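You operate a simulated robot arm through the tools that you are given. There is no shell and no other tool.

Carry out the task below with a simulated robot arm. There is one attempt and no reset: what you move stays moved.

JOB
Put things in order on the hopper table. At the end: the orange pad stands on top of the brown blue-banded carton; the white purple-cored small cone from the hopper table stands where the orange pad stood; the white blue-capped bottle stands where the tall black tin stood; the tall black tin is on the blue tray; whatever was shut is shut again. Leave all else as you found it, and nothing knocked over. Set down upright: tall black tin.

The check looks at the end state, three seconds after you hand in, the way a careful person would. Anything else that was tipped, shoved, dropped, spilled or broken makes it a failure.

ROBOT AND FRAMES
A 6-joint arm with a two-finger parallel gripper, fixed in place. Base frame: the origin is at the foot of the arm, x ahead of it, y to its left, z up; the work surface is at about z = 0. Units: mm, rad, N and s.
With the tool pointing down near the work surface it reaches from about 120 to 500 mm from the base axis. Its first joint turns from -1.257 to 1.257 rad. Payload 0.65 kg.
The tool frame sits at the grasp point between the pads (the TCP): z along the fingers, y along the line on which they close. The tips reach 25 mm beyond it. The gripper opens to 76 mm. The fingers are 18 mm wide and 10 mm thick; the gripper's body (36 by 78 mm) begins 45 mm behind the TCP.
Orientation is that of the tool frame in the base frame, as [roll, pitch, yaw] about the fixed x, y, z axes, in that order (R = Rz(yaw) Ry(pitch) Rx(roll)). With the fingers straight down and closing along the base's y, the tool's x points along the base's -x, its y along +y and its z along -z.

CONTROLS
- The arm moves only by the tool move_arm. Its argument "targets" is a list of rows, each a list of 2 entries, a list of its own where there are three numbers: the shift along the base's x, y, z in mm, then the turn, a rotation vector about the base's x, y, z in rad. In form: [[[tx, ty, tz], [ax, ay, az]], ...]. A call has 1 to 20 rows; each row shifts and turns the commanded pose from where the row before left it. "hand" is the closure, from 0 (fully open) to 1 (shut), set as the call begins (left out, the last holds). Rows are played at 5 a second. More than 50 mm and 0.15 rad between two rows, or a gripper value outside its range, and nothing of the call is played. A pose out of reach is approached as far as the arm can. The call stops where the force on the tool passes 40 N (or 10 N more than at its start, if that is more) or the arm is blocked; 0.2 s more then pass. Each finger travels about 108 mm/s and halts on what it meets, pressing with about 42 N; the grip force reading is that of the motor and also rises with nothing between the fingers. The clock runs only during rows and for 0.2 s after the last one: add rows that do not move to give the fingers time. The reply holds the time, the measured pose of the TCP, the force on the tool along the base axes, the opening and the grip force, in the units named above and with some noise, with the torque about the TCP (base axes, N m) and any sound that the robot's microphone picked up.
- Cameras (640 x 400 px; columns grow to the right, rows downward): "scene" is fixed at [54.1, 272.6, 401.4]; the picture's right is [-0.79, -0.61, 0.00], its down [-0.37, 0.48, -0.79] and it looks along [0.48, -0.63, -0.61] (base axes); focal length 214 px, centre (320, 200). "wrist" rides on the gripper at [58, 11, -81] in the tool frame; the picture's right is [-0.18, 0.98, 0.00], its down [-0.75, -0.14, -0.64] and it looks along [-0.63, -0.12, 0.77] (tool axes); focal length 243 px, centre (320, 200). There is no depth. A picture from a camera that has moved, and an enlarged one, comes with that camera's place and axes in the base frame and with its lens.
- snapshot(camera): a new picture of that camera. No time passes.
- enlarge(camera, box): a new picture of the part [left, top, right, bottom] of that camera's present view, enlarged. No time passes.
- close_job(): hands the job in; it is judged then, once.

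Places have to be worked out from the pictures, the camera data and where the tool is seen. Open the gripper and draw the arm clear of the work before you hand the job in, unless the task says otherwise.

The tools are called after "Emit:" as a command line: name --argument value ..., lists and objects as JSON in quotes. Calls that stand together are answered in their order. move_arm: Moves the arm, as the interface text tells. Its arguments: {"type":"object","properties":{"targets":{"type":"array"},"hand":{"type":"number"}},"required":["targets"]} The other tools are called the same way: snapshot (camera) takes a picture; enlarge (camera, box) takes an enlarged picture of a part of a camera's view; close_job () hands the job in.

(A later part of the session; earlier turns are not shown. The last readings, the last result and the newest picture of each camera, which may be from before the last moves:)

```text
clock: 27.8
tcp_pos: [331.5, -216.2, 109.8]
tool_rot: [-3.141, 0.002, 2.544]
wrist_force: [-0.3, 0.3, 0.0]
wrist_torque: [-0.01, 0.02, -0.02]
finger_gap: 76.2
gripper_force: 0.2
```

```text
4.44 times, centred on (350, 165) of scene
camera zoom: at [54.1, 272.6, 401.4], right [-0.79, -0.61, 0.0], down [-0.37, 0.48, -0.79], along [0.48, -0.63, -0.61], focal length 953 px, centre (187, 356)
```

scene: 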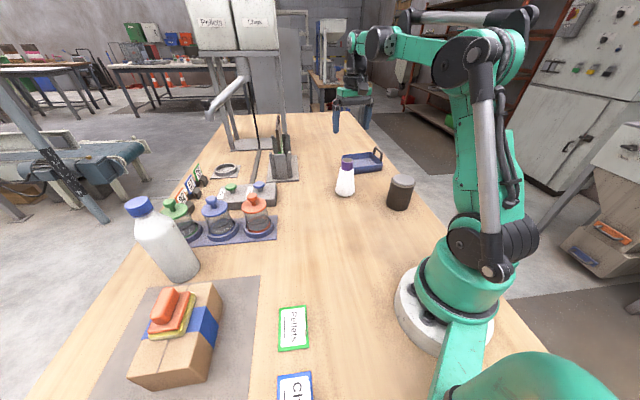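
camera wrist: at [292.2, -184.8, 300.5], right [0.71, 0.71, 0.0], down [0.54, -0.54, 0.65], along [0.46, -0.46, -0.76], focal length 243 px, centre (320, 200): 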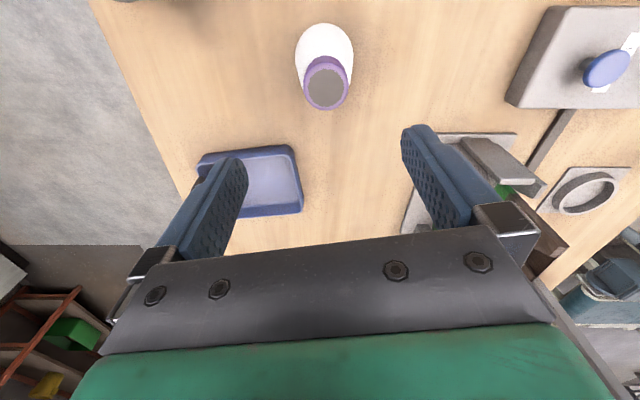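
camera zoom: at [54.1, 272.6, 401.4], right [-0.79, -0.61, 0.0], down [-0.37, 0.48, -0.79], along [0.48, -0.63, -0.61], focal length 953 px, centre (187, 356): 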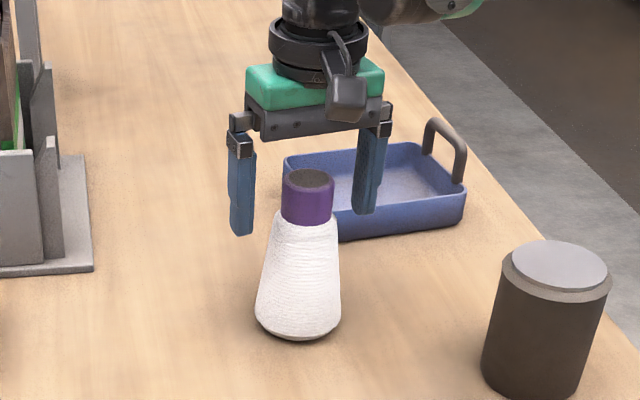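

The fingers flank the purple core about evenly. I close on it.

Emit:
move_arm --targets '[[[0, 0, 0], [0, 0, 0]], [[0, 0, 0], [0, 0, 0]], [[0, 0, 0], [0, 0, 0]], [[0, 0, 0], [0, 0, 0]]]' --hand 1

Emit:
enlarge --camera "scene" --box '[300, 120, 400, 210]'

```text
clock: 28.8
tcp_pos: [332.2, -216.2, 108.4]
tool_rot: [-3.14, 0.002, 2.544]
wrist_force: [-0.9, 0.1, 0.8]
wrist_torque: [0.0, 0.0, 0.01]
finger_gap: 41.3
gripper_force: 42.1
```

```text
4.44 times, centred on (350, 165) of scene
camera zoom: at [54.1, 272.6, 401.4], right [-0.79, -0.61, 0.0], down [-0.37, 0.48, -0.79], along [0.48, -0.63, -0.61], focal length 953 px, centre (187, 356)
```

zoom: 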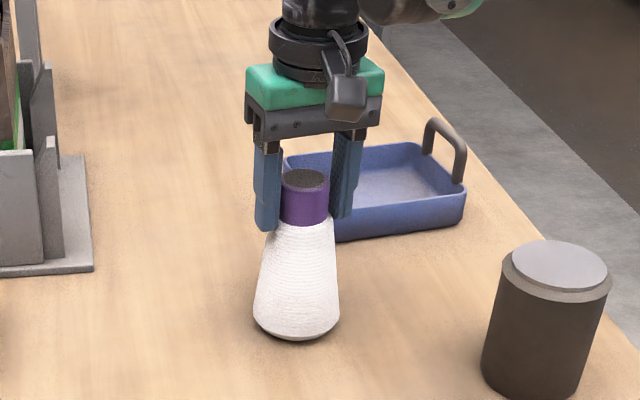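

The 41 mm gap means the tips caught the top of the yarn rather than the core. I open, raise 5 mm and close again.

Emit:
move_arm --targets '[[[0, 0, 0], [0, 0, 0]], [[0, 0, 0], [0, 0, 0]], [[0, 0, 2.5], [0, 0, 0]], [[0, 0, 2.5], [0, 0, 0]], [[0, 0, 0], [0, 0, 0]]]' --hand 0.3

Emit:
move_arm --targets '[[[0, 0, 0], [0, 0, 0]], [[0, 0, 0], [0, 0, 0]], [[0, 0, 0], [0, 0, 0]], [[0, 0, 0], [0, 0, 0]]]' --hand 1

Emit:
enlarge --camera "scene" --box '[300, 120, 400, 210]'

```text
clock: 30.0
tcp_pos: [333.0, -216.3, 114.5]
tool_rot: [3.141, 0.005, 2.543]
wrist_force: [0.1, 0.1, 0.5]
wrist_torque: [0.03, 0.04, 0.01]
finger_gap: 53.0
gripper_force: 0.0
```

```text
clock: 31.0
tcp_pos: [332.8, -216.7, 114.2]
tool_rot: [-3.139, 0.003, 2.542]
wrist_force: [-4.2, -6.1, 12.4]
wrist_torque: [-0.37, 0.25, 0.02]
finger_gap: 32.8
gripper_force: 42.3
```

```text
4.44 times, centred on (350, 165) of scene
camera zoom: at [54.1, 272.6, 401.4], right [-0.79, -0.61, 0.0], down [-0.37, 0.48, -0.79], along [0.48, -0.63, -0.61], focal length 953 px, centre (187, 356)
```

zoom: 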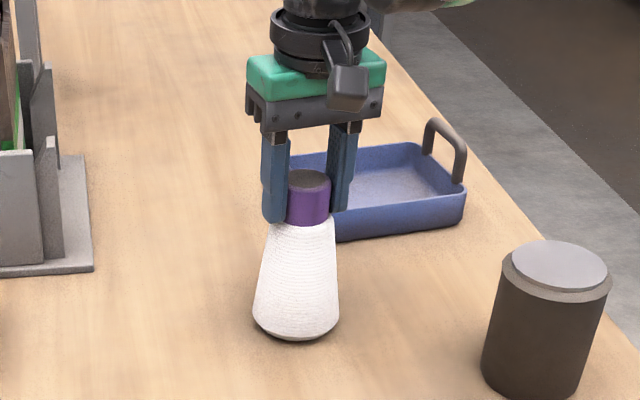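

One fingertip bears on the yarn's shoulder: there is 12 N upward and a side force. I open a little, raise 4 mm more and close again.

Emit:
move_arm --targets '[[[0, 0, 0], [0, 0, 0]], [[0, 0, 2], [0, 0, 0]], [[0, 0, 2], [0, 0, 0]], [[0, 0, 0], [0, 0, 0]]]' --hand 0.35

Emit:
enlarge --camera "wrist" --box '[200, 70, 440, 240]'

Emit:
enlarge --camera "scene" --box '[300, 120, 400, 210]'

```text
clock: 32.0
tcp_pos: [333.0, -216.2, 117.3]
tool_rot: [-3.139, 0.005, 2.545]
wrist_force: [0.8, -0.4, 0.4]
wrist_torque: [-0.01, 0.0, 0.01]
finger_gap: 49.4
gripper_force: 0.0
```

```text
2.35 times, centred on (320, 155) of wrist
camera zoom: at [290.0, -174.4, 198.0], right [0.71, 0.71, 0.0], down [0.54, -0.54, 0.65], along [0.46, -0.46, -0.76], focal length 571 px, centre (320, 306)
```

zoom: 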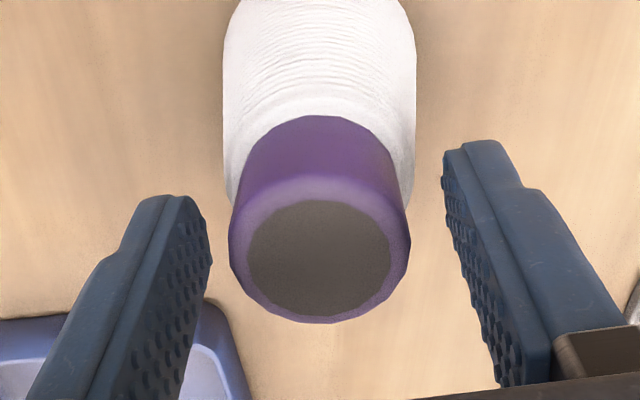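

```text
4.44 times, centred on (350, 165) of scene
camera zoom: at [54.1, 272.6, 401.4], right [-0.79, -0.61, 0.0], down [-0.37, 0.48, -0.79], along [0.48, -0.63, -0.61], focal length 953 px, centre (187, 356)
```

zoom: 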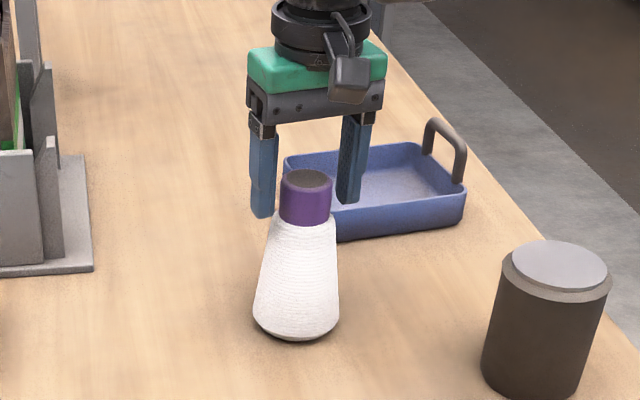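

Now the tips look clear of the yarn's shoulder and the core is centred. I close again.

Emit:
move_arm --targets '[[[0, 0, 0], [0, 0, 0]], [[0, 0, 0], [0, 0, 0]], [[0, 0, 0], [0, 0, 0]], [[0, 0, 0], [0, 0, 0]]]' --hand 1

Emit:
enlarge --camera "scene" --box '[300, 120, 400, 210]'

Emit:
enlarge --camera "wrist" --box '[200, 70, 440, 240]'

```text
clock: 33.0
tcp_pos: [333.6, -218.0, 118.9]
tool_rot: [-3.139, 0.002, 2.545]
wrist_force: [-0.9, -0.3, 0.2]
wrist_torque: [0.01, 0.02, 0.01]
finger_gap: 32.5
gripper_force: 42.5
```

```text
4.44 times, centred on (350, 165) of scene
camera zoom: at [54.1, 272.6, 401.4], right [-0.79, -0.61, 0.0], down [-0.37, 0.48, -0.79], along [0.48, -0.63, -0.61], focal length 953 px, centre (187, 356)
```

zoom: 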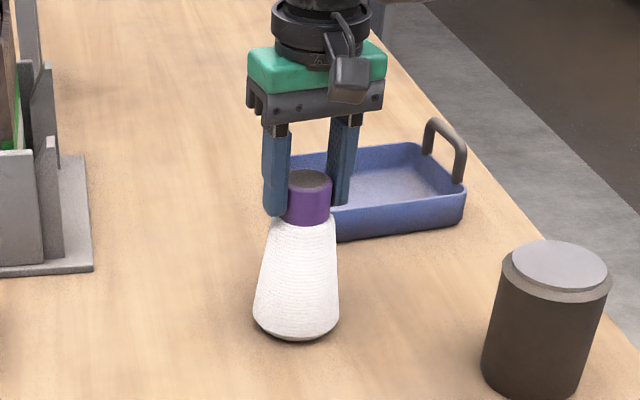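

```text
2.35 times, centred on (320, 155) of wrist
camera zoom: at [290.0, -174.4, 198.0], right [0.71, 0.71, 0.0], down [0.54, -0.54, 0.65], along [0.46, -0.46, -0.76], focal length 571 px, centre (320, 306)
```

zoom: 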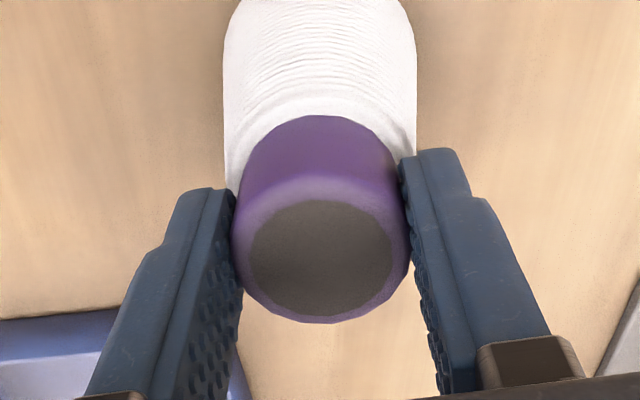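

Now the grip is balanced at 32.5 mm on the core. I lift slowly by 15 mm and check that it holds.

Emit:
move_arm --targets '[[[0, 0, 3], [0, 0, 0]], [[0, 0, 4], [0, 0, 0]], [[0, 0, 8], [0, 0, 0]], [[0, 0, 0], [0, 0, 0]]]' --hand 1

Emit:
enlarge --camera "scene" --box '[300, 120, 400, 210]'

```text
clock: 34.0
tcp_pos: [332.9, -218.9, 134.1]
tool_rot: [-3.141, 0.003, 2.544]
wrist_force: [0.4, 0.3, -1.7]
wrist_torque: [-0.01, 0.03, 0.01]
finger_gap: 32.4
gripper_force: 42.1
```

```text
4.44 times, centred on (350, 165) of scene
camera zoom: at [54.1, 272.6, 401.4], right [-0.79, -0.61, 0.0], down [-0.37, 0.48, -0.79], along [0.48, -0.63, -0.61], focal length 953 px, centre (187, 356)
```

zoom: 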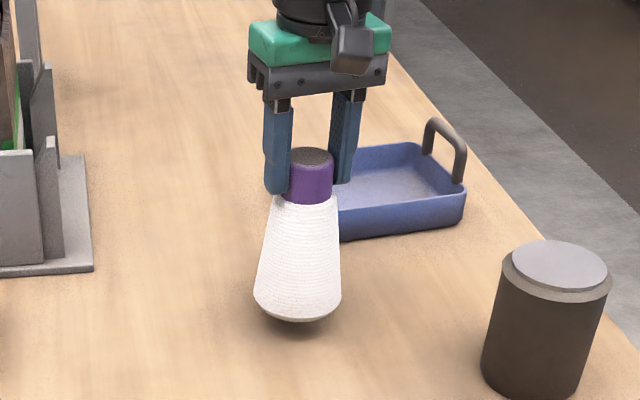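

The cone is held firmly. I lift it to z≈200 and carry it to the pad's original place near (272.5, 90).

Emit:
move_arm --targets '[[[0, 0, 20], [0, 0, 0]], [[0, 0, 25], [0, 0, 0]], [[0, 0, 20], [0, 0, 0]], [[-5.5, 28, 0], [0, 0, 0]], [[-5.5, 28, 0], [0, 0, 0]], [[-5.5, 28, 0], [0, 0, 0]], [[-5.5, 28, 0], [0, 0, 0]], [[-5.5, 28, 0], [0, 0, 0]], [[-5.5, 28, 0], [0, 0, 0]], [[-5.5, 28, 0], [0, 0, 0]], [[-5.5, 28, 0], [0, 0, 0]], [[-5.5, 28, 0], [0, 0, 0]], [[-5.5, 28, 0], [0, 0, 0]], [[-5.5, 28, 0], [0, 0, 0]], [[0, 0, 0], [0, 0, 0]]]' --hand 1

Emit:
snapshot --camera "scene"

Emit:
snapshot --camera "wrist"

```text
clock: 37.2
tcp_pos: [273.3, 91.6, 201.0]
tool_rot: [-3.141, 0.004, 2.546]
wrist_force: [-0.6, -0.3, -2.4]
wrist_torque: [-0.02, 0.0, 0.01]
finger_gap: 32.6
gripper_force: 42.1
```

```text
taken
```

scene: 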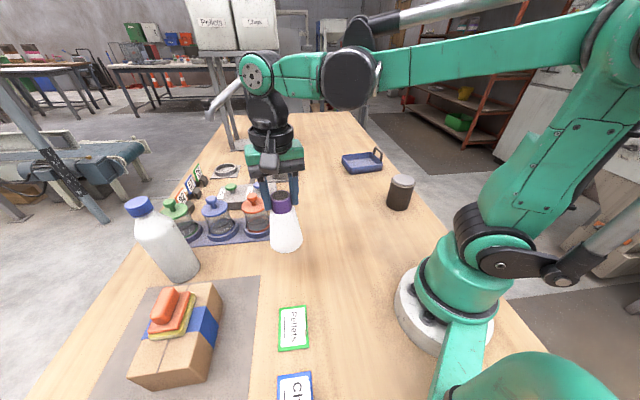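

```text
taken
camera wrist: at [229.4, 134.9, 279.6], right [0.71, 0.71, 0.0], down [0.54, -0.54, 0.65], along [0.46, -0.46, -0.76], focal length 243 px, centre (320, 200)
```

wrist: 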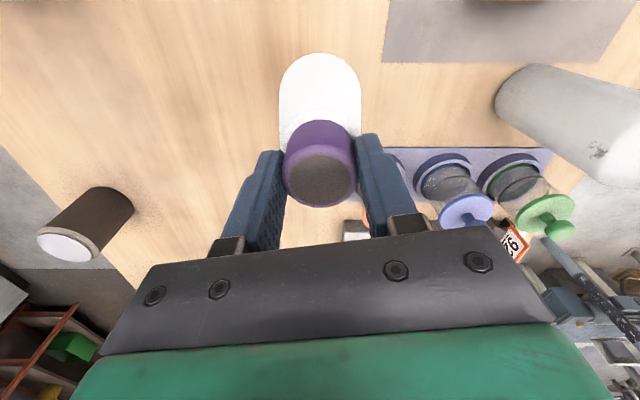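

The cone hangs over the old pad place. I lower it to a few millimetres above the table.

Emit:
move_arm --targets '[[[0, -1, -25], [0, 0, 0]], [[0, 0, -25], [0, 0, 0]], [[0, 0, -17], [0, 0, 0]], [[0, 0, -8], [0, 0, 0]], [[0, 0, 0], [0, 0, 0]]]' --hand 1

Emit:
enlarge --camera "scene" --box '[230, 190, 358, 290]'

```text
clock: 38.4
tcp_pos: [272.1, 89.7, 125.5]
tool_rot: [3.141, 0.004, 2.541]
wrist_force: [0.6, -0.8, -2.9]
wrist_torque: [-0.02, 0.03, 0.0]
finger_gap: 32.5
gripper_force: 42.1
```

```text
4.00 times, centred on (294, 240) of scene
camera zoom: at [54.1, 272.6, 401.4], right [-0.79, -0.61, 0.0], down [-0.37, 0.48, -0.79], along [0.48, -0.63, -0.61], focal length 858 px, centre (424, 40)
```

zoom: 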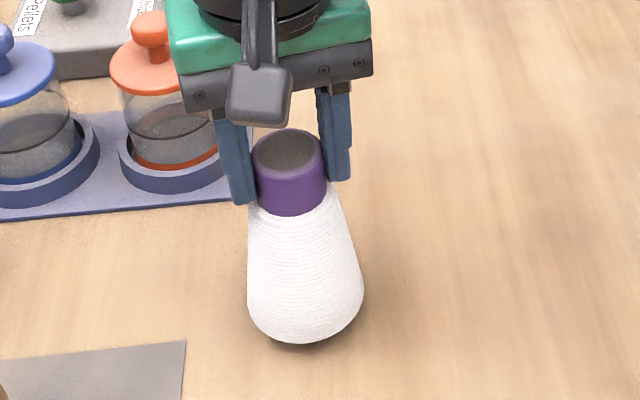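

Still a few millimetres up. I lower in small steps until light contact shows.

Emit:
move_arm --targets '[[[0, 0, -2], [0, 0, 0]], [[0, 0, -2], [0, 0, 0]], [[0, 0, -1], [0, 0, 0]], [[0, 0, 0], [0, 0, 0]]]' --hand 1

```text
clock: 39.5
tcp_pos: [271.0, 88.8, 118.9]
tool_rot: [-3.14, 0.003, 2.543]
wrist_force: [-2.2, -0.5, 13.0]
wrist_torque: [0.08, 0.03, 0.0]
finger_gap: 32.5
gripper_force: 41.9
stopped in row 4: the force on the tool passed its limit at 42 N (the readings are from after the stop); the commanded pose is now the measured one
```

Contact has been made with the table. I relieve it by half a millimetre and read the force.

Emit:
move_arm --targets '[[[0, 0, 0.4], [0, 0, 0]], [[0, 0, 0], [0, 0, 0]]]' --hand 1

```text
clock: 40.1
tcp_pos: [272.7, 89.3, 118.5]
tool_rot: [-3.139, 0.003, 2.543]
wrist_force: [-0.7, 0.9, -2.6]
wrist_torque: [-0.01, -0.01, -0.01]
finger_gap: 32.4
gripper_force: 41.7
```

It hangs within half a millimetre of the table. I lower 0.2 mm and open gently.

Emit:
move_arm --targets '[[[0, 0, -0.2], [0, 0, 0]], [[0, 0, 0], [0, 0, 0]]]' --hand 1

Emit:
move_arm --targets '[[[0, 0, 0], [0, 0, 0]], [[0, 0, 0], [0, 0, 0]]]' --hand 0.4

Emit:
enlarge --camera "scene" --box '[230, 190, 358, 290]'

```text
clock: 40.7
tcp_pos: [272.0, 89.5, 119.0]
tool_rot: [-3.139, 0.005, 2.543]
wrist_force: [1.2, 0.4, -1.6]
wrist_torque: [0.0, 0.02, 0.03]
finger_gap: 32.7
gripper_force: 41.8
```

```text
clock: 41.3
tcp_pos: [272.0, 89.1, 118.3]
tool_rot: [-3.139, 0.003, 2.543]
wrist_force: [0.4, 0.7, 0.4]
wrist_torque: [0.01, -0.01, -0.01]
finger_gap: 45.6
gripper_force: 0.0
```

```text
4.00 times, centred on (294, 240) of scene
camera zoom: at [54.1, 272.6, 401.4], right [-0.79, -0.61, 0.0], down [-0.37, 0.48, -0.79], along [0.48, -0.63, -0.61], focal length 858 px, centre (424, 40)
```

zoom: 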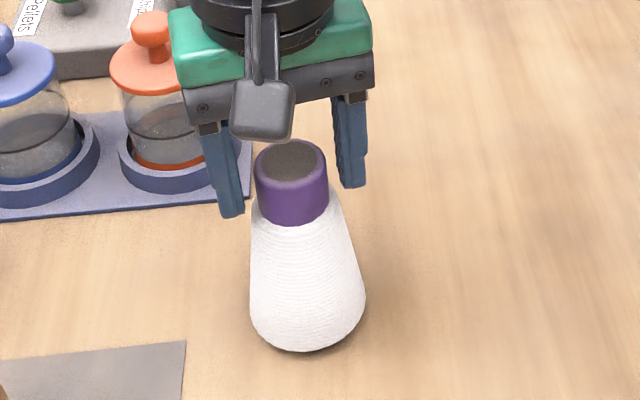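

The cone stands on the pad's old place. I rise clear of it and take a look at the bottle, tin and tray to measure them.

Emit:
move_arm --targets '[[[0, 0, 10], [0, 0, 0]], [[0, 0, 25], [0, 0, 0]], [[0, 0, 30], [0, 0, 0]], [[0, 0, 35], [0, 0, 0]], [[0, 0, 0], [0, 0, 0]]]' --hand 0.3

Emit:
enlarge --camera "scene" --box '[110, 185, 220, 295]'

Emit:
enlarge --camera "scene" --box '[335, 140, 395, 185]'

Emit:
enlarge --camera "scene" --box '[370, 160, 430, 220]'

Emit:
snapshot --camera "wrist"

```text
clock: 42.5
tcp_pos: [270.2, 89.3, 220.0]
tool_rot: [-3.141, 0.004, 2.544]
wrist_force: [0.2, 0.8, -0.6]
wrist_torque: [0.01, 0.0, 0.02]
finger_gap: 53.2
gripper_force: 0.0
```

```text
3.64 times, centred on (165, 240) of scene
camera zoom: at [54.1, 272.6, 401.4], right [-0.79, -0.61, 0.0], down [-0.37, 0.48, -0.79], along [0.48, -0.63, -0.61], focal length 780 px, centre (884, 54)
```

zoom: 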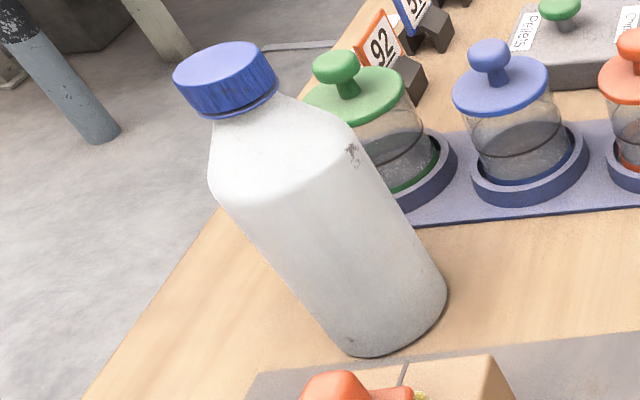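

```text
8.89 times, centred on (365, 162) of scene
camera zoom: at [54.1, 272.6, 401.4], right [-0.79, -0.61, 0.0], down [-0.37, 0.48, -0.79], along [0.48, -0.63, -0.61], focal length 1906 px, centre (-80, 533)
```

zoom: 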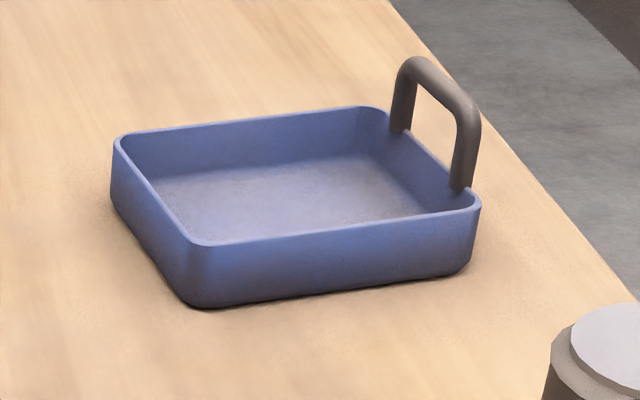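

```text
6.67 times, centred on (400, 190) of scene
camera zoom: at [54.1, 272.6, 401.4], right [-0.79, -0.61, 0.0], down [-0.37, 0.48, -0.79], along [0.48, -0.63, -0.61], focal length 1430 px, centre (-213, 267)
```

zoom: 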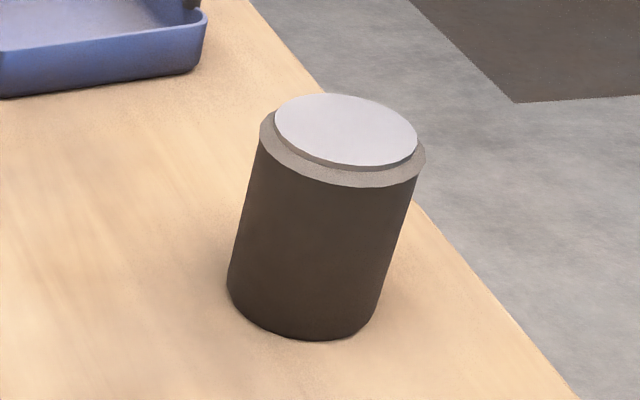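

```text
taken
camera wrist: at [227.3, 132.1, 299.3], right [0.71, 0.71, 0.0], down [0.54, -0.54, 0.65], along [0.46, -0.46, -0.76], focal length 243 px, centre (320, 200)
```

wrist: 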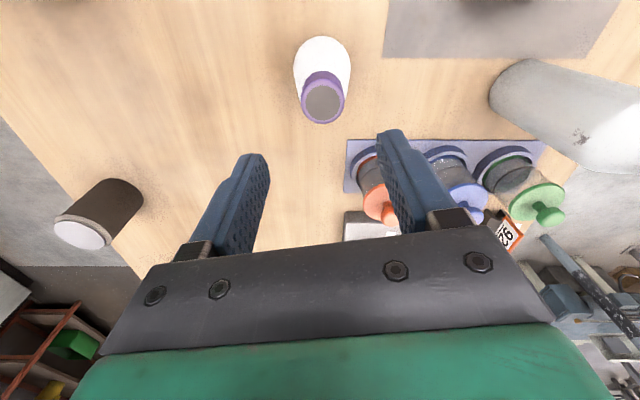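

The bottle is about 60 mm wide and 185 mm tall near (452, 235); the tin is about 65 mm wide and 85 mm tall near (176, -266); the tray's centre is about (375, -401), beyond tool-down reach, so I'll need a tilted tool there. I move to a viewpoint before the tin.

Emit:
move_arm --targets '[[[-17.9, -35.1, 0], [0, 0, -0.0486]], [[-17.9, -35.1, 0], [0, 0, -0.0486]], [[-17.9, -35.1, 0], [0, 0, -0.0486]], [[-17.9, -35.1, 0], [0, 0, -0.0486]], [[-17.9, -35.1, 0], [0, 0, -0.0486]], [[-17.9, -35.1, 0], [0, 0, -0.0486]], [[-17.9, -35.1, 0], [0, 0, -0.0486]], [[-17.9, -35.1, 0], [0, 0, -0.0486]], [[0, 0, 0], [0, 0, 0]]]' --hand 0

Emit:
snapshot --camera "wrist"

Emit:
snapshot --camera "scene"

```text
clock: 44.5
tcp_pos: [129.1, -190.7, 218.3]
tool_rot: [-3.14, 0.004, 2.156]
wrist_force: [-0.1, 0.0, -0.2]
wrist_torque: [-0.01, 0.01, 0.0]
finger_gap: 75.9
gripper_force: 0.0
```

```text
taken
camera wrist: at [105.4, -134.2, 297.7], right [0.92, 0.39, 0.0], down [0.3, -0.7, 0.65], along [0.25, -0.6, -0.76], focal length 243 px, centre (320, 200)
```

wrist: 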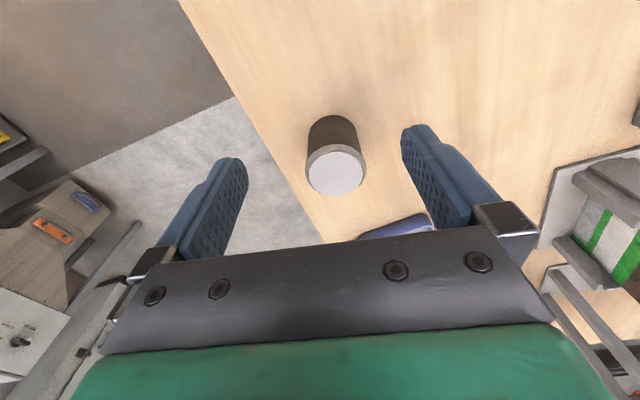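

```text
taken
```

scene: 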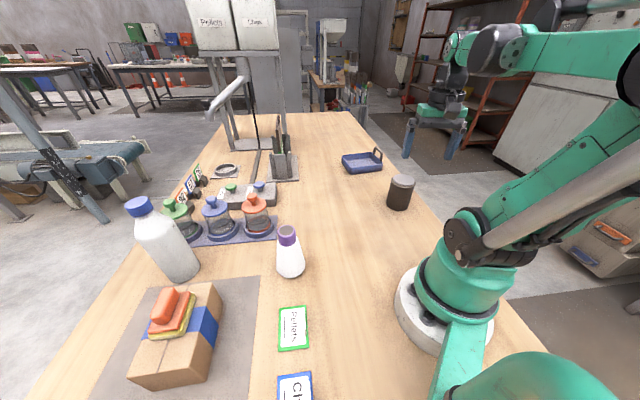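

I enlarge the tin in the wrist view to locate it precisely.

Emit:
enlarge --camera "wrist" --box '[280, 100, 390, 210]'

```text
3.64 times, centred on (335, 155) of wrist
camera zoom: at [105.4, -134.2, 297.7], right [0.92, 0.39, 0.0], down [0.3, -0.7, 0.65], along [0.25, -0.6, -0.76], focal length 882 px, centre (266, 364)
```

zoom: 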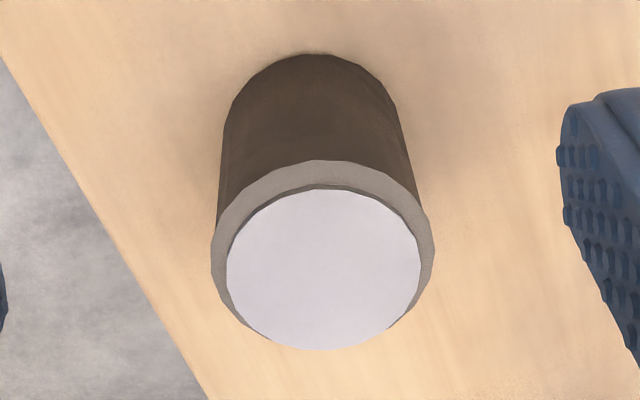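

The tin's centre is about (178, -259), 65 mm across. Before grasping I try out reach for the tray: I move outward at height and tilt the tool outward by about 46°.

Emit:
move_arm --targets '[[[18, -27, 0], [0, 0, 0]], [[18, -27, 0], [0, 0, 0]], [[18, -27, 0], [0, 0, 0]], [[18, -27, 0], [0, 0, 0]], [[0, 0, 0], [-0.1111, -0.0737, 0]], [[0, 0, 0], [-0.1111, -0.0737, 0]], [[0, 0, 0], [-0.1111, -0.0737, 0]], [[0, 0, 0], [-0.1111, -0.0737, 0]], [[0, 0, 0], [-0.1111, -0.0737, 0]], [[0, 0, 0], [-0.1111, -0.0737, 0]], [[0, 0, 0], [0, 0, 0]]]' --hand 0

Emit:
snapshot --camera "scene"

Emit:
snapshot --camera "wrist"

```text
clock: 46.9
tcp_pos: [202.1, -297.4, 218.9]
tool_rot: [-3.14, 0.804, 2.156]
wrist_force: [-0.5, -1.3, -0.5]
wrist_torque: [0.03, 0.0, 0.02]
finger_gap: 76.0
gripper_force: 0.1
```

```text
taken
```

scene: 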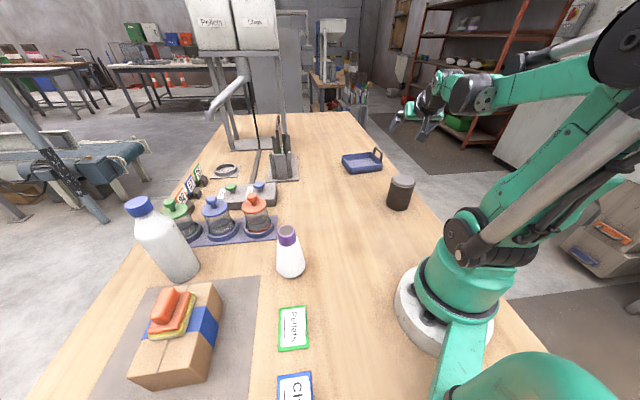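

```text
taken
camera wrist: at [156.0, -209.7, 231.7], right [0.89, 0.44, 0.13], down [-0.08, -0.13, 0.99], along [0.45, -0.89, -0.08], focal length 243 px, centre (320, 200)
```

wrist: 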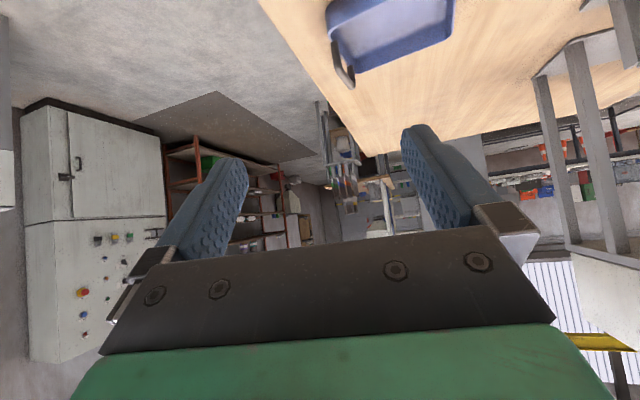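

The tilt is reached. I move out over the tray at z≈150 to see whether the arm reaches that far.

Emit:
move_arm --targets '[[[34.7, -20.8, -13.8], [0, 0, 0.0334]], [[34.7, -20.8, -13.8], [0, 0, 0.0334]], [[34.7, -20.8, -13.8], [0, 0, 0.0334]], [[34.7, -20.8, -13.8], [0, 0, 0.0334]], [[34.7, -20.8, -13.8], [0, 0, 0.0334]], [[0, 0, 0], [0, 0, 0]]]' --hand 0

Emit:
snapshot --camera "scene"

Emit:
snapshot --camera "wrist"

```text
clock: 48.3
tcp_pos: [376.3, -401.7, 149.5]
tool_rot: [-3.139, 0.801, 2.323]
wrist_force: [-0.4, -0.2, 0.6]
wrist_torque: [0.03, 0.0, -0.02]
finger_gap: 76.0
gripper_force: 0.0
```

```text
taken
```

scene: 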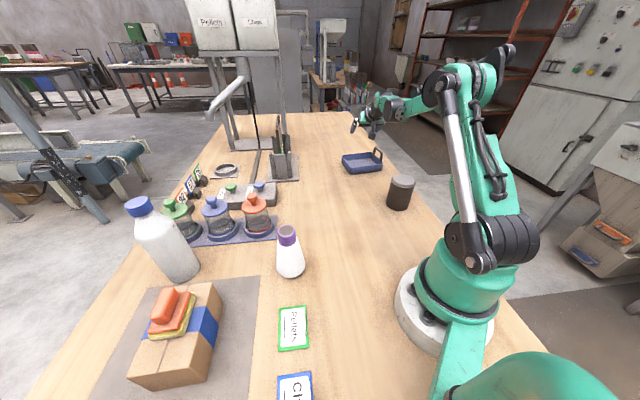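

```text
taken
camera wrist: at [316.9, -321.4, 162.0], right [0.81, 0.58, 0.13], down [-0.06, -0.14, 0.99], along [0.59, -0.8, -0.08], focal length 243 px, centre (320, 200)
```

wrist: 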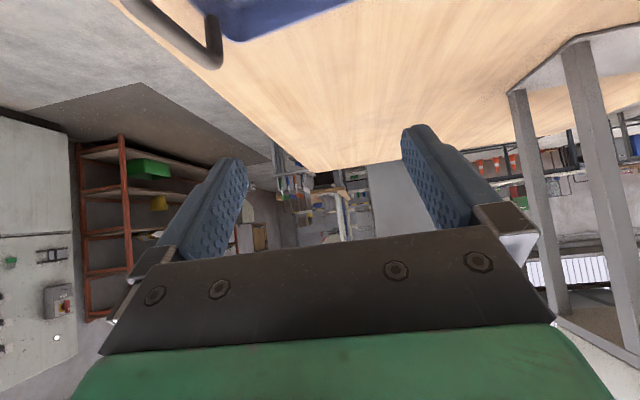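

Reached. I test the low pose too, at TCP z≈75 above the tray, with nothing in the fingers.

Emit:
move_arm --targets '[[[0, 0, -25], [0, 0, 0]], [[0, 0, -25], [0, 0, 0]], [[0, 0, -22], [0, 0, 0]], [[0, 0, 0], [0, 0, 0]]]' --hand 0

Emit:
enlarge --camera "scene" --box '[330, 100, 440, 200]'

Emit:
snapshot --camera "wrist"

```text
clock: 49.3
tcp_pos: [374.4, -403.8, 76.5]
tool_rot: [-3.138, 0.802, 2.324]
wrist_force: [0.4, 0.0, 1.0]
wrist_torque: [0.0, 0.0, 0.0]
finger_gap: 76.3
gripper_force: 0.0
```

```text
4.00 times, centred on (385, 150) of scene
camera zoom: at [54.1, 272.6, 401.4], right [-0.79, -0.61, 0.0], down [-0.37, 0.48, -0.79], along [0.48, -0.63, -0.61], focal length 858 px, centre (60, 400)
```

zoom: 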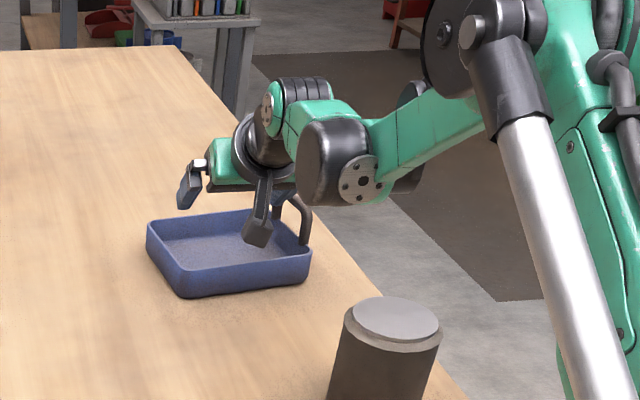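

```text
taken
camera wrist: at [314.9, -322.7, 90.1], right [0.81, 0.58, 0.13], down [-0.06, -0.14, 0.99], along [0.59, -0.81, -0.08], focal length 243 px, centre (320, 200)
```

wrist: 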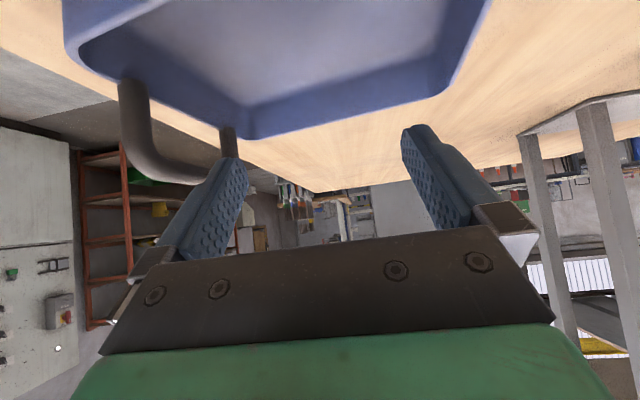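

The arm reaches, with the left finger clear of the tray handle. For a more precise tray position I back off, bring the tool upright and look at the tray from above.

Emit:
move_arm --targets '[[[0, 0, 40], [0, 0, 0]], [[0, 0, 40], [0, 0, 0]], [[-10, 11, 35], [0, 0, 0]], [[-16, 18, 20], [0.0973, 0.0911, 0]], [[-16, 18, 10], [0.0973, 0.0911, 0]], [[-16, 18, 0], [0.0973, 0.0911, 0]], [[-16, 18, 0], [0.0973, 0.0911, 0]], [[0, 0, 0], [0.0973, 0.0911, 0]], [[0, 0, 0], [0.0973, 0.0911, 0]], [[0, 0, 0], [0, 0, 0]]]' --hand 0

Emit:
snapshot --camera "wrist"

```text
clock: 51.5
tcp_pos: [301.6, -319.9, 222.5]
tool_rot: [-3.138, 0.003, 2.323]
wrist_force: [0.2, -0.2, -0.1]
wrist_torque: [0.0, 0.04, -0.01]
finger_gap: 76.0
gripper_force: 0.0
```

```text
taken
camera wrist: at [269.3, -268.5, 301.6], right [0.84, 0.54, 0.0], down [0.41, -0.64, 0.65], along [0.34, -0.55, -0.76], focal length 243 px, centre (320, 200)
```

wrist: 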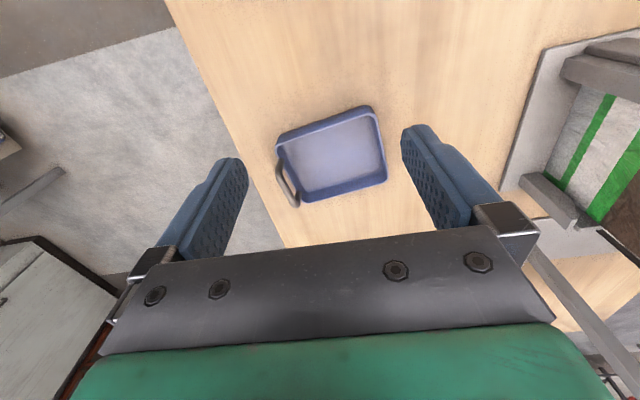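

I enlarge the tray in this top-down view.

Emit:
enlarge --camera "wrist" --box '[260, 90, 400, 220]'

```text
3.08 times, centred on (330, 155) of wrist
camera zoom: at [269.3, -268.5, 301.6], right [0.84, 0.54, 0.0], down [0.41, -0.64, 0.65], along [0.34, -0.55, -0.76], focal length 746 px, centre (289, 338)
```

zoom: 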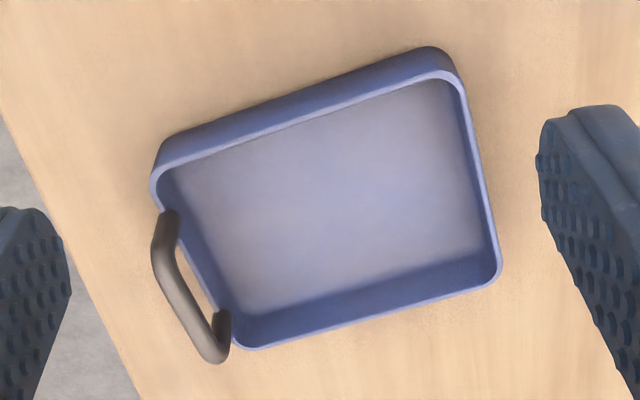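

The tray's rim corners put its centre at (376.5, -400), about 98 × 124 mm, long axis at 52°; I'll aim the tin at about (381, -394), away from the handle. Now I tilt the tool and go to a pre-grasp point behind the tin, 90 mm back along the tool axis.

Emit:
move_arm --targets '[[[-25.3, 6.1, 0], [0, 0, -0.0375]], [[-25.3, 6.1, 0], [0, 0, -0.0375]], [[-25.3, 6.1, 0], [0, 0, -0.0375]], [[-25.3, 6.1, 0], [0, 0, -0.0375]], [[0, 0, 0], [-0.1099, -0.0755, 0]], [[0, 0, 0], [-0.1099, -0.0755, 0]], [[0, 0, 0], [-0.1099, -0.0755, 0]], [[0, 0, 0], [-0.1099, -0.0755, 0]], [[0, 0, 0], [-0.1099, -0.0755, 0]], [[0, 0, 0], [-0.1099, -0.0755, 0]], [[-19.5, 29.7, 0], [0, 0, 0]], [[-19.5, 29.7, 0], [0, 0, 0]], [[-19.5, 29.7, 0], [0, 0, 0]], [[0, 0, -24], [0, 0, 0]], [[0, 0, -24], [0, 0, 0]], [[0, 0, -24], [0, 0, 0]], [[0, 0, -24], [0, 0, 0]], [[0, 0, 0], [0, 0, 0]]]' --hand 0

Emit:
snapshot --camera "wrist"

Emit:
snapshot --camera "scene"

```text
clock: 55.3
tcp_pos: [148.5, -221.0, 128.6]
tool_rot: [-3.138, 0.803, 2.172]
wrist_force: [0.5, 0.5, -0.2]
wrist_torque: [0.0, 0.01, 0.02]
finger_gap: 76.0
gripper_force: 0.0
out of reach, approached as far as the arm can: row 13
```

```text
taken
camera wrist: at [102.4, -132.6, 142.0], right [0.88, 0.45, 0.13], down [-0.08, -0.13, 0.99], along [0.46, -0.88, -0.08], focal length 243 px, centre (320, 200)
```

wrist: 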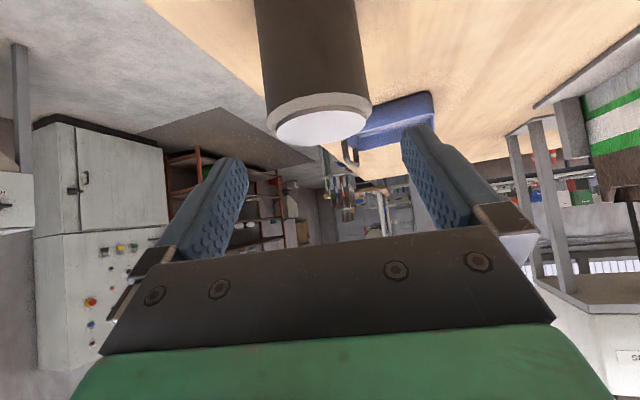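

```text
taken
```

scene: 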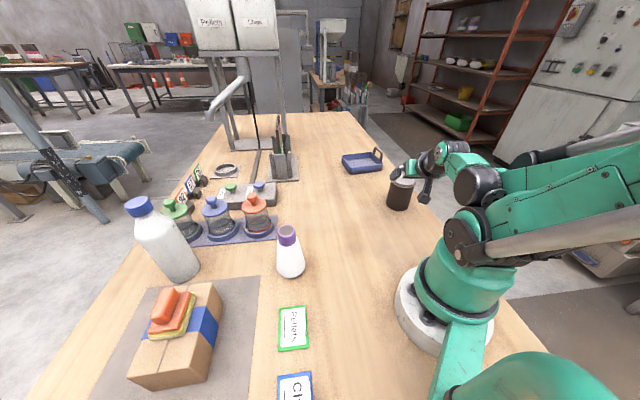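

The arm stopped at its inner limit for this tilt, at TCP (148.5, -221, 128.6), which still suits as a start; the tips are above the lid. I enlarge the tin to check lateral alignment.

Emit:
enlarge --camera "wrist" --box '[200, 0, 440, 180]'

Emit:
enlarge --camera "scene" --box '[360, 120, 480, 220]'

```text
2.22 times, centred on (320, 90) of wrist
camera zoom: at [102.4, -132.6, 142.0], right [0.88, 0.45, 0.13], down [-0.08, -0.13, 0.99], along [0.46, -0.88, -0.08], focal length 539 px, centre (320, 444)
```

zoom: 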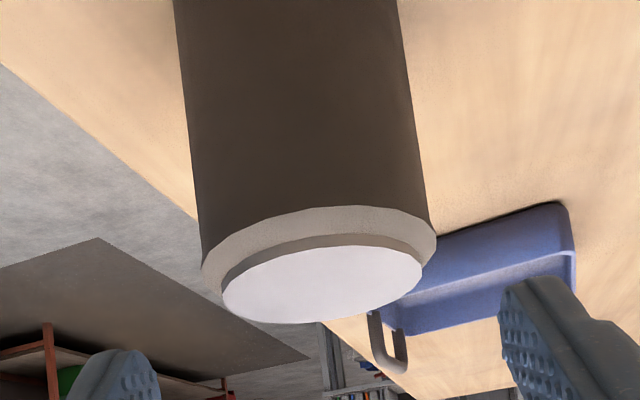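

```text
4.00 times, centred on (420, 170) of scene
camera zoom: at [54.1, 272.6, 401.4], right [-0.79, -0.61, 0.0], down [-0.37, 0.48, -0.79], along [0.48, -0.63, -0.61], focal length 858 px, centre (-80, 320)
```

zoom: 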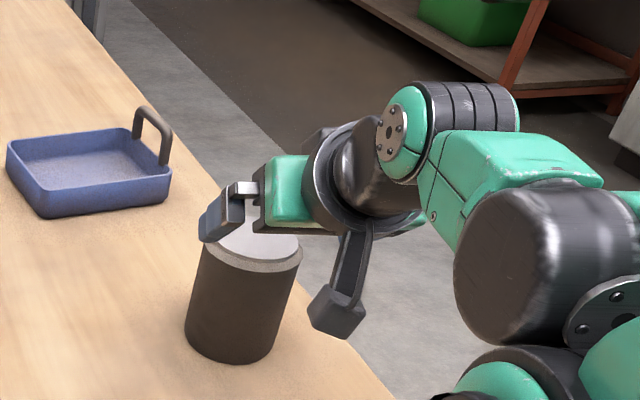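

The tin lies only about 1 mm off laterally, 49 mm ahead and with the grip height 67 mm below the TCP. I move in along that line to TCP z≈61, fingers on either side of the tin, just below the lid.

Emit:
move_arm --targets '[[[6.4, -7.5, -13.2], [0, 0, 0]], [[5.5, -8.1, -13.2], [0, 0, 0]], [[5.5, -8.1, -13.2], [0, 0, 0]], [[0, 0, 0], [0, 0, 0]]]' --hand 0

Emit:
snapshot --camera "wrist"

Emit:
enlarge --camera "scene" --box '[360, 120, 480, 220]'

```text
clock: 56.3
tcp_pos: [164.3, -242.7, 92.6]
tool_rot: [-3.139, 0.8, 2.173]
wrist_force: [0.0, 0.4, -0.1]
wrist_torque: [0.01, -0.02, -0.04]
finger_gap: 76.1
gripper_force: 0.0
out of reach, approached as far as the arm can: row 3
```

```text
taken
camera wrist: at [117.5, -154.4, 105.1], right [0.88, 0.45, 0.13], down [-0.08, -0.13, 0.99], along [0.46, -0.88, -0.08], focal length 243 px, centre (320, 200)
```

wrist: 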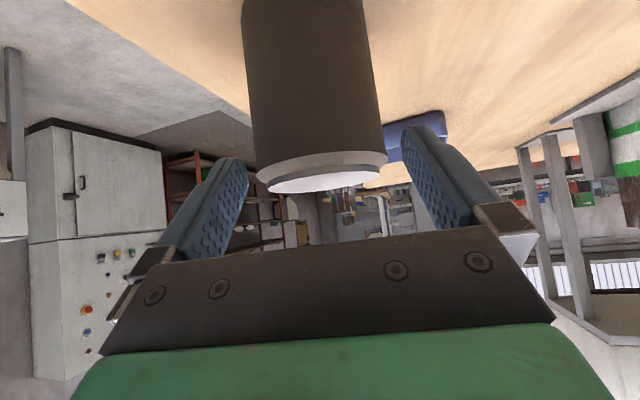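

```text
4.00 times, centred on (420, 170) of scene
camera zoom: at [54.1, 272.6, 401.4], right [-0.79, -0.61, 0.0], down [-0.37, 0.48, -0.79], along [0.48, -0.63, -0.61], focal length 858 px, centre (-80, 320)
```

zoom: 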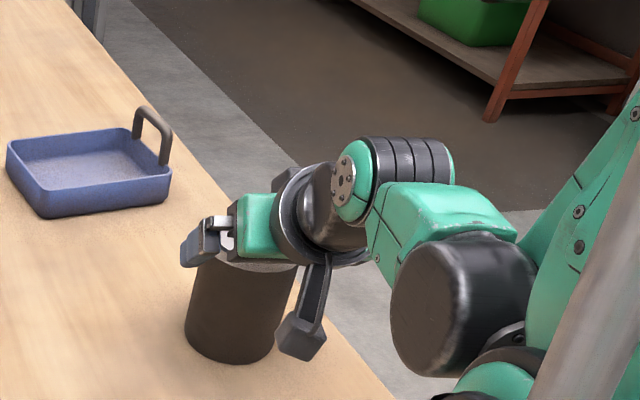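

Again just at the inner limit for this tilt. A smaller tilt of about 34° suits better here and should still reach the tray; I turn back by 0.2 rad and then continue to the grip point.

Emit:
move_arm --targets '[[[0, 0, 0], [0.0825, 0.0566, 0]], [[0, 0, 0], [0.0825, 0.0566, 0]], [[4.6, -5.9, -9.8], [0, 0, 0]], [[4.6, -5.9, -9.8], [0, 0, 0]], [[0, 0, 0], [0, 0, 0]]]' --hand 0

Emit:
snapshot --camera "wrist"

Emit:
enlarge --camera "scene" --box '[360, 120, 480, 220]'

```text
clock: 57.5
tcp_pos: [174.6, -255.2, 70.1]
tool_rot: [-3.139, 0.603, 2.171]
wrist_force: [-0.2, -0.2, 0.9]
wrist_torque: [0.02, 0.0, -0.01]
finger_gap: 76.1
gripper_force: 0.0
```

```text
taken
camera wrist: at [129.6, -170.1, 102.7], right [0.9, 0.43, 0.1], down [0.03, -0.29, 0.96], along [0.44, -0.86, -0.27], focal length 243 px, centre (320, 200)
```

wrist: 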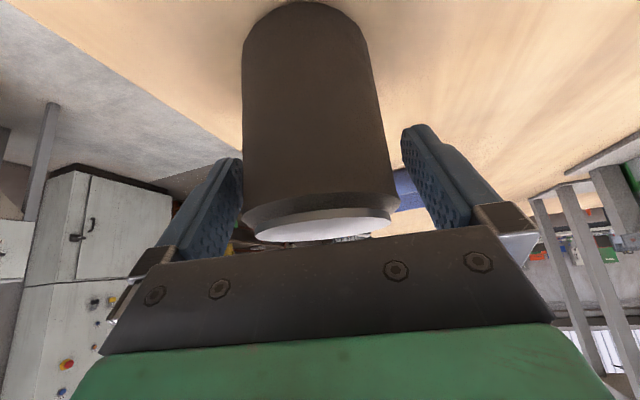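

```text
4.00 times, centred on (420, 170) of scene
camera zoom: at [54.1, 272.6, 401.4], right [-0.79, -0.61, 0.0], down [-0.37, 0.48, -0.79], along [0.48, -0.63, -0.61], focal length 858 px, centre (-80, 320)
```

zoom: 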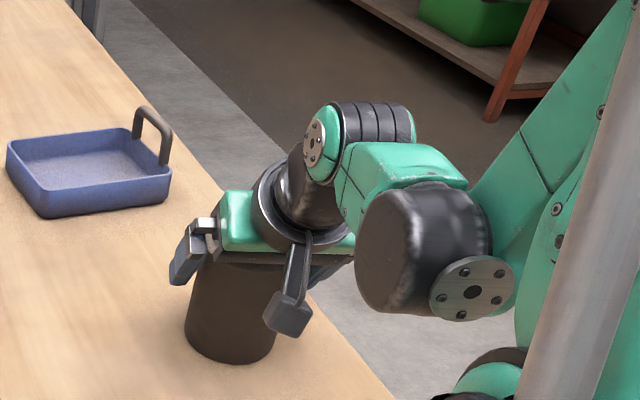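

The fingers flank the tin, which is some 9 mm ahead and 1 mm to one side. I finish the approach to z≈61 and then close.

Emit:
move_arm --targets '[[[2.2, -4.1, -4.2], [0, 0, 0]], [[2.2, -4.1, -4.3], [0, 0, 0]], [[0, 0, 0], [0, 0, 0]]]' --hand 0

Emit:
move_arm --targets '[[[0, 0, 0], [0, 0, 0]], [[0, 0, 0], [0, 0, 0]], [[0, 0, 0], [0, 0, 0]]]' --hand 1

Emit:
snapshot --camera "wrist"

Emit:
enlarge --camera "scene" --box '[360, 120, 480, 220]'

```text
clock: 58.3
tcp_pos: [177.3, -261.7, 62.7]
tool_rot: [-3.14, 0.603, 2.173]
wrist_force: [0.2, 1.0, -0.5]
wrist_torque: [0.0, -0.03, 0.02]
finger_gap: 75.8
gripper_force: 0.1
```

```text
clock: 59.1
tcp_pos: [177.4, -261.4, 62.1]
tool_rot: [-3.141, 0.604, 2.172]
wrist_force: [1.3, -0.3, 0.1]
wrist_torque: [0.05, -0.01, 0.01]
finger_gap: 63.3
gripper_force: 42.3
```

```text
taken
camera wrist: at [133.2, -177.7, 94.2], right [0.9, 0.43, 0.1], down [0.03, -0.29, 0.96], along [0.44, -0.86, -0.27], focal length 243 px, centre (320, 200)
```

wrist: 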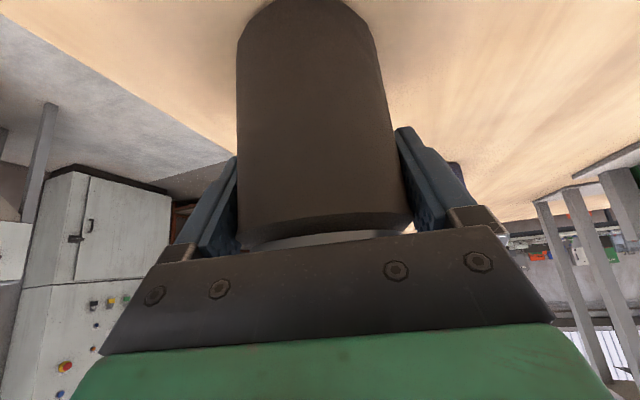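

```text
4.00 times, centred on (420, 170) of scene
camera zoom: at [54.1, 272.6, 401.4], right [-0.79, -0.61, 0.0], down [-0.37, 0.48, -0.79], along [0.48, -0.63, -0.61], focal length 858 px, centre (-80, 320)
```

zoom: 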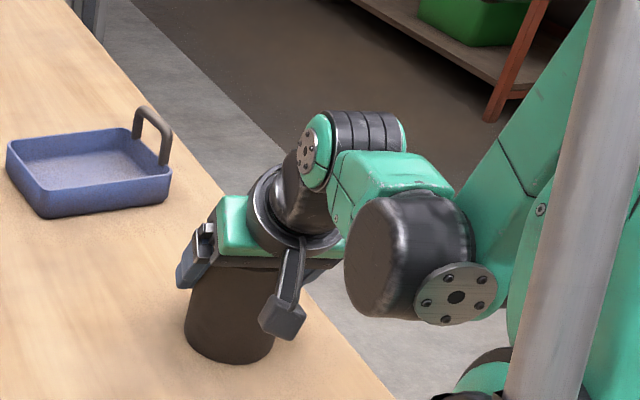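

The tin is gripped at 63.3 mm. I lift it a little, slowly, and check that it stays upright in the grip.

Emit:
move_arm --targets '[[[0, 0, 3], [0, 0, 0]], [[0, 0, 5], [0, 0, 0]], [[0, 0, 10], [0, 0, 0]], [[0, 0, 0], [0, 0, 0]]]' --hand 1

Emit:
snapshot --camera "wrist"

Emit:
enlarge --camera "scene" --box '[360, 120, 480, 220]'

```text
clock: 60.1
tcp_pos: [179.0, -259.6, 82.4]
tool_rot: [-3.139, 0.603, 2.174]
wrist_force: [0.9, 0.2, -1.6]
wrist_torque: [-0.03, 0.02, -0.01]
finger_gap: 63.0
gripper_force: 41.9
```

```text
taken
camera wrist: at [134.9, -176.3, 114.1], right [0.9, 0.43, 0.1], down [0.03, -0.29, 0.96], along [0.44, -0.86, -0.27], focal length 243 px, centre (320, 200)
```

wrist: 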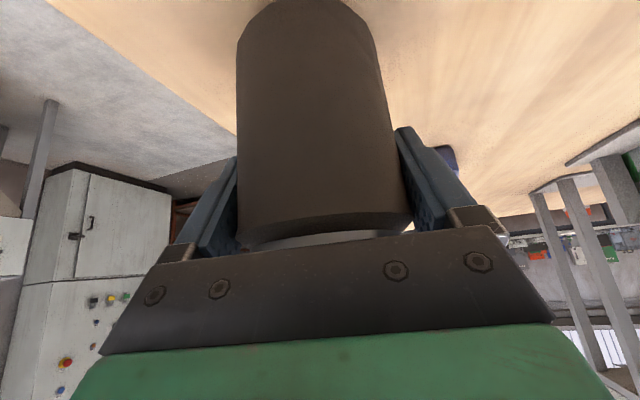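

```text
4.00 times, centred on (420, 170) of scene
camera zoom: at [54.1, 272.6, 401.4], right [-0.79, -0.61, 0.0], down [-0.37, 0.48, -0.79], along [0.48, -0.63, -0.61], focal length 858 px, centre (-80, 320)
```

zoom: 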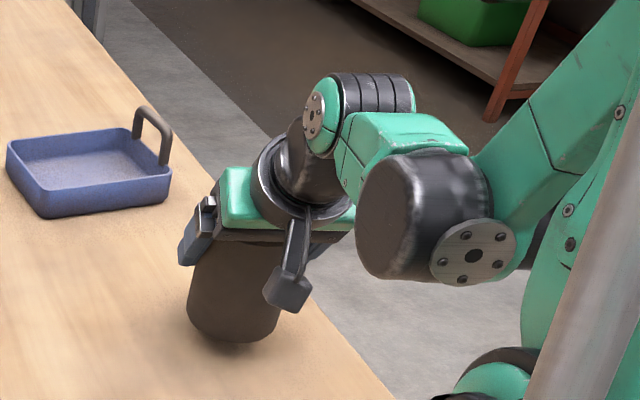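

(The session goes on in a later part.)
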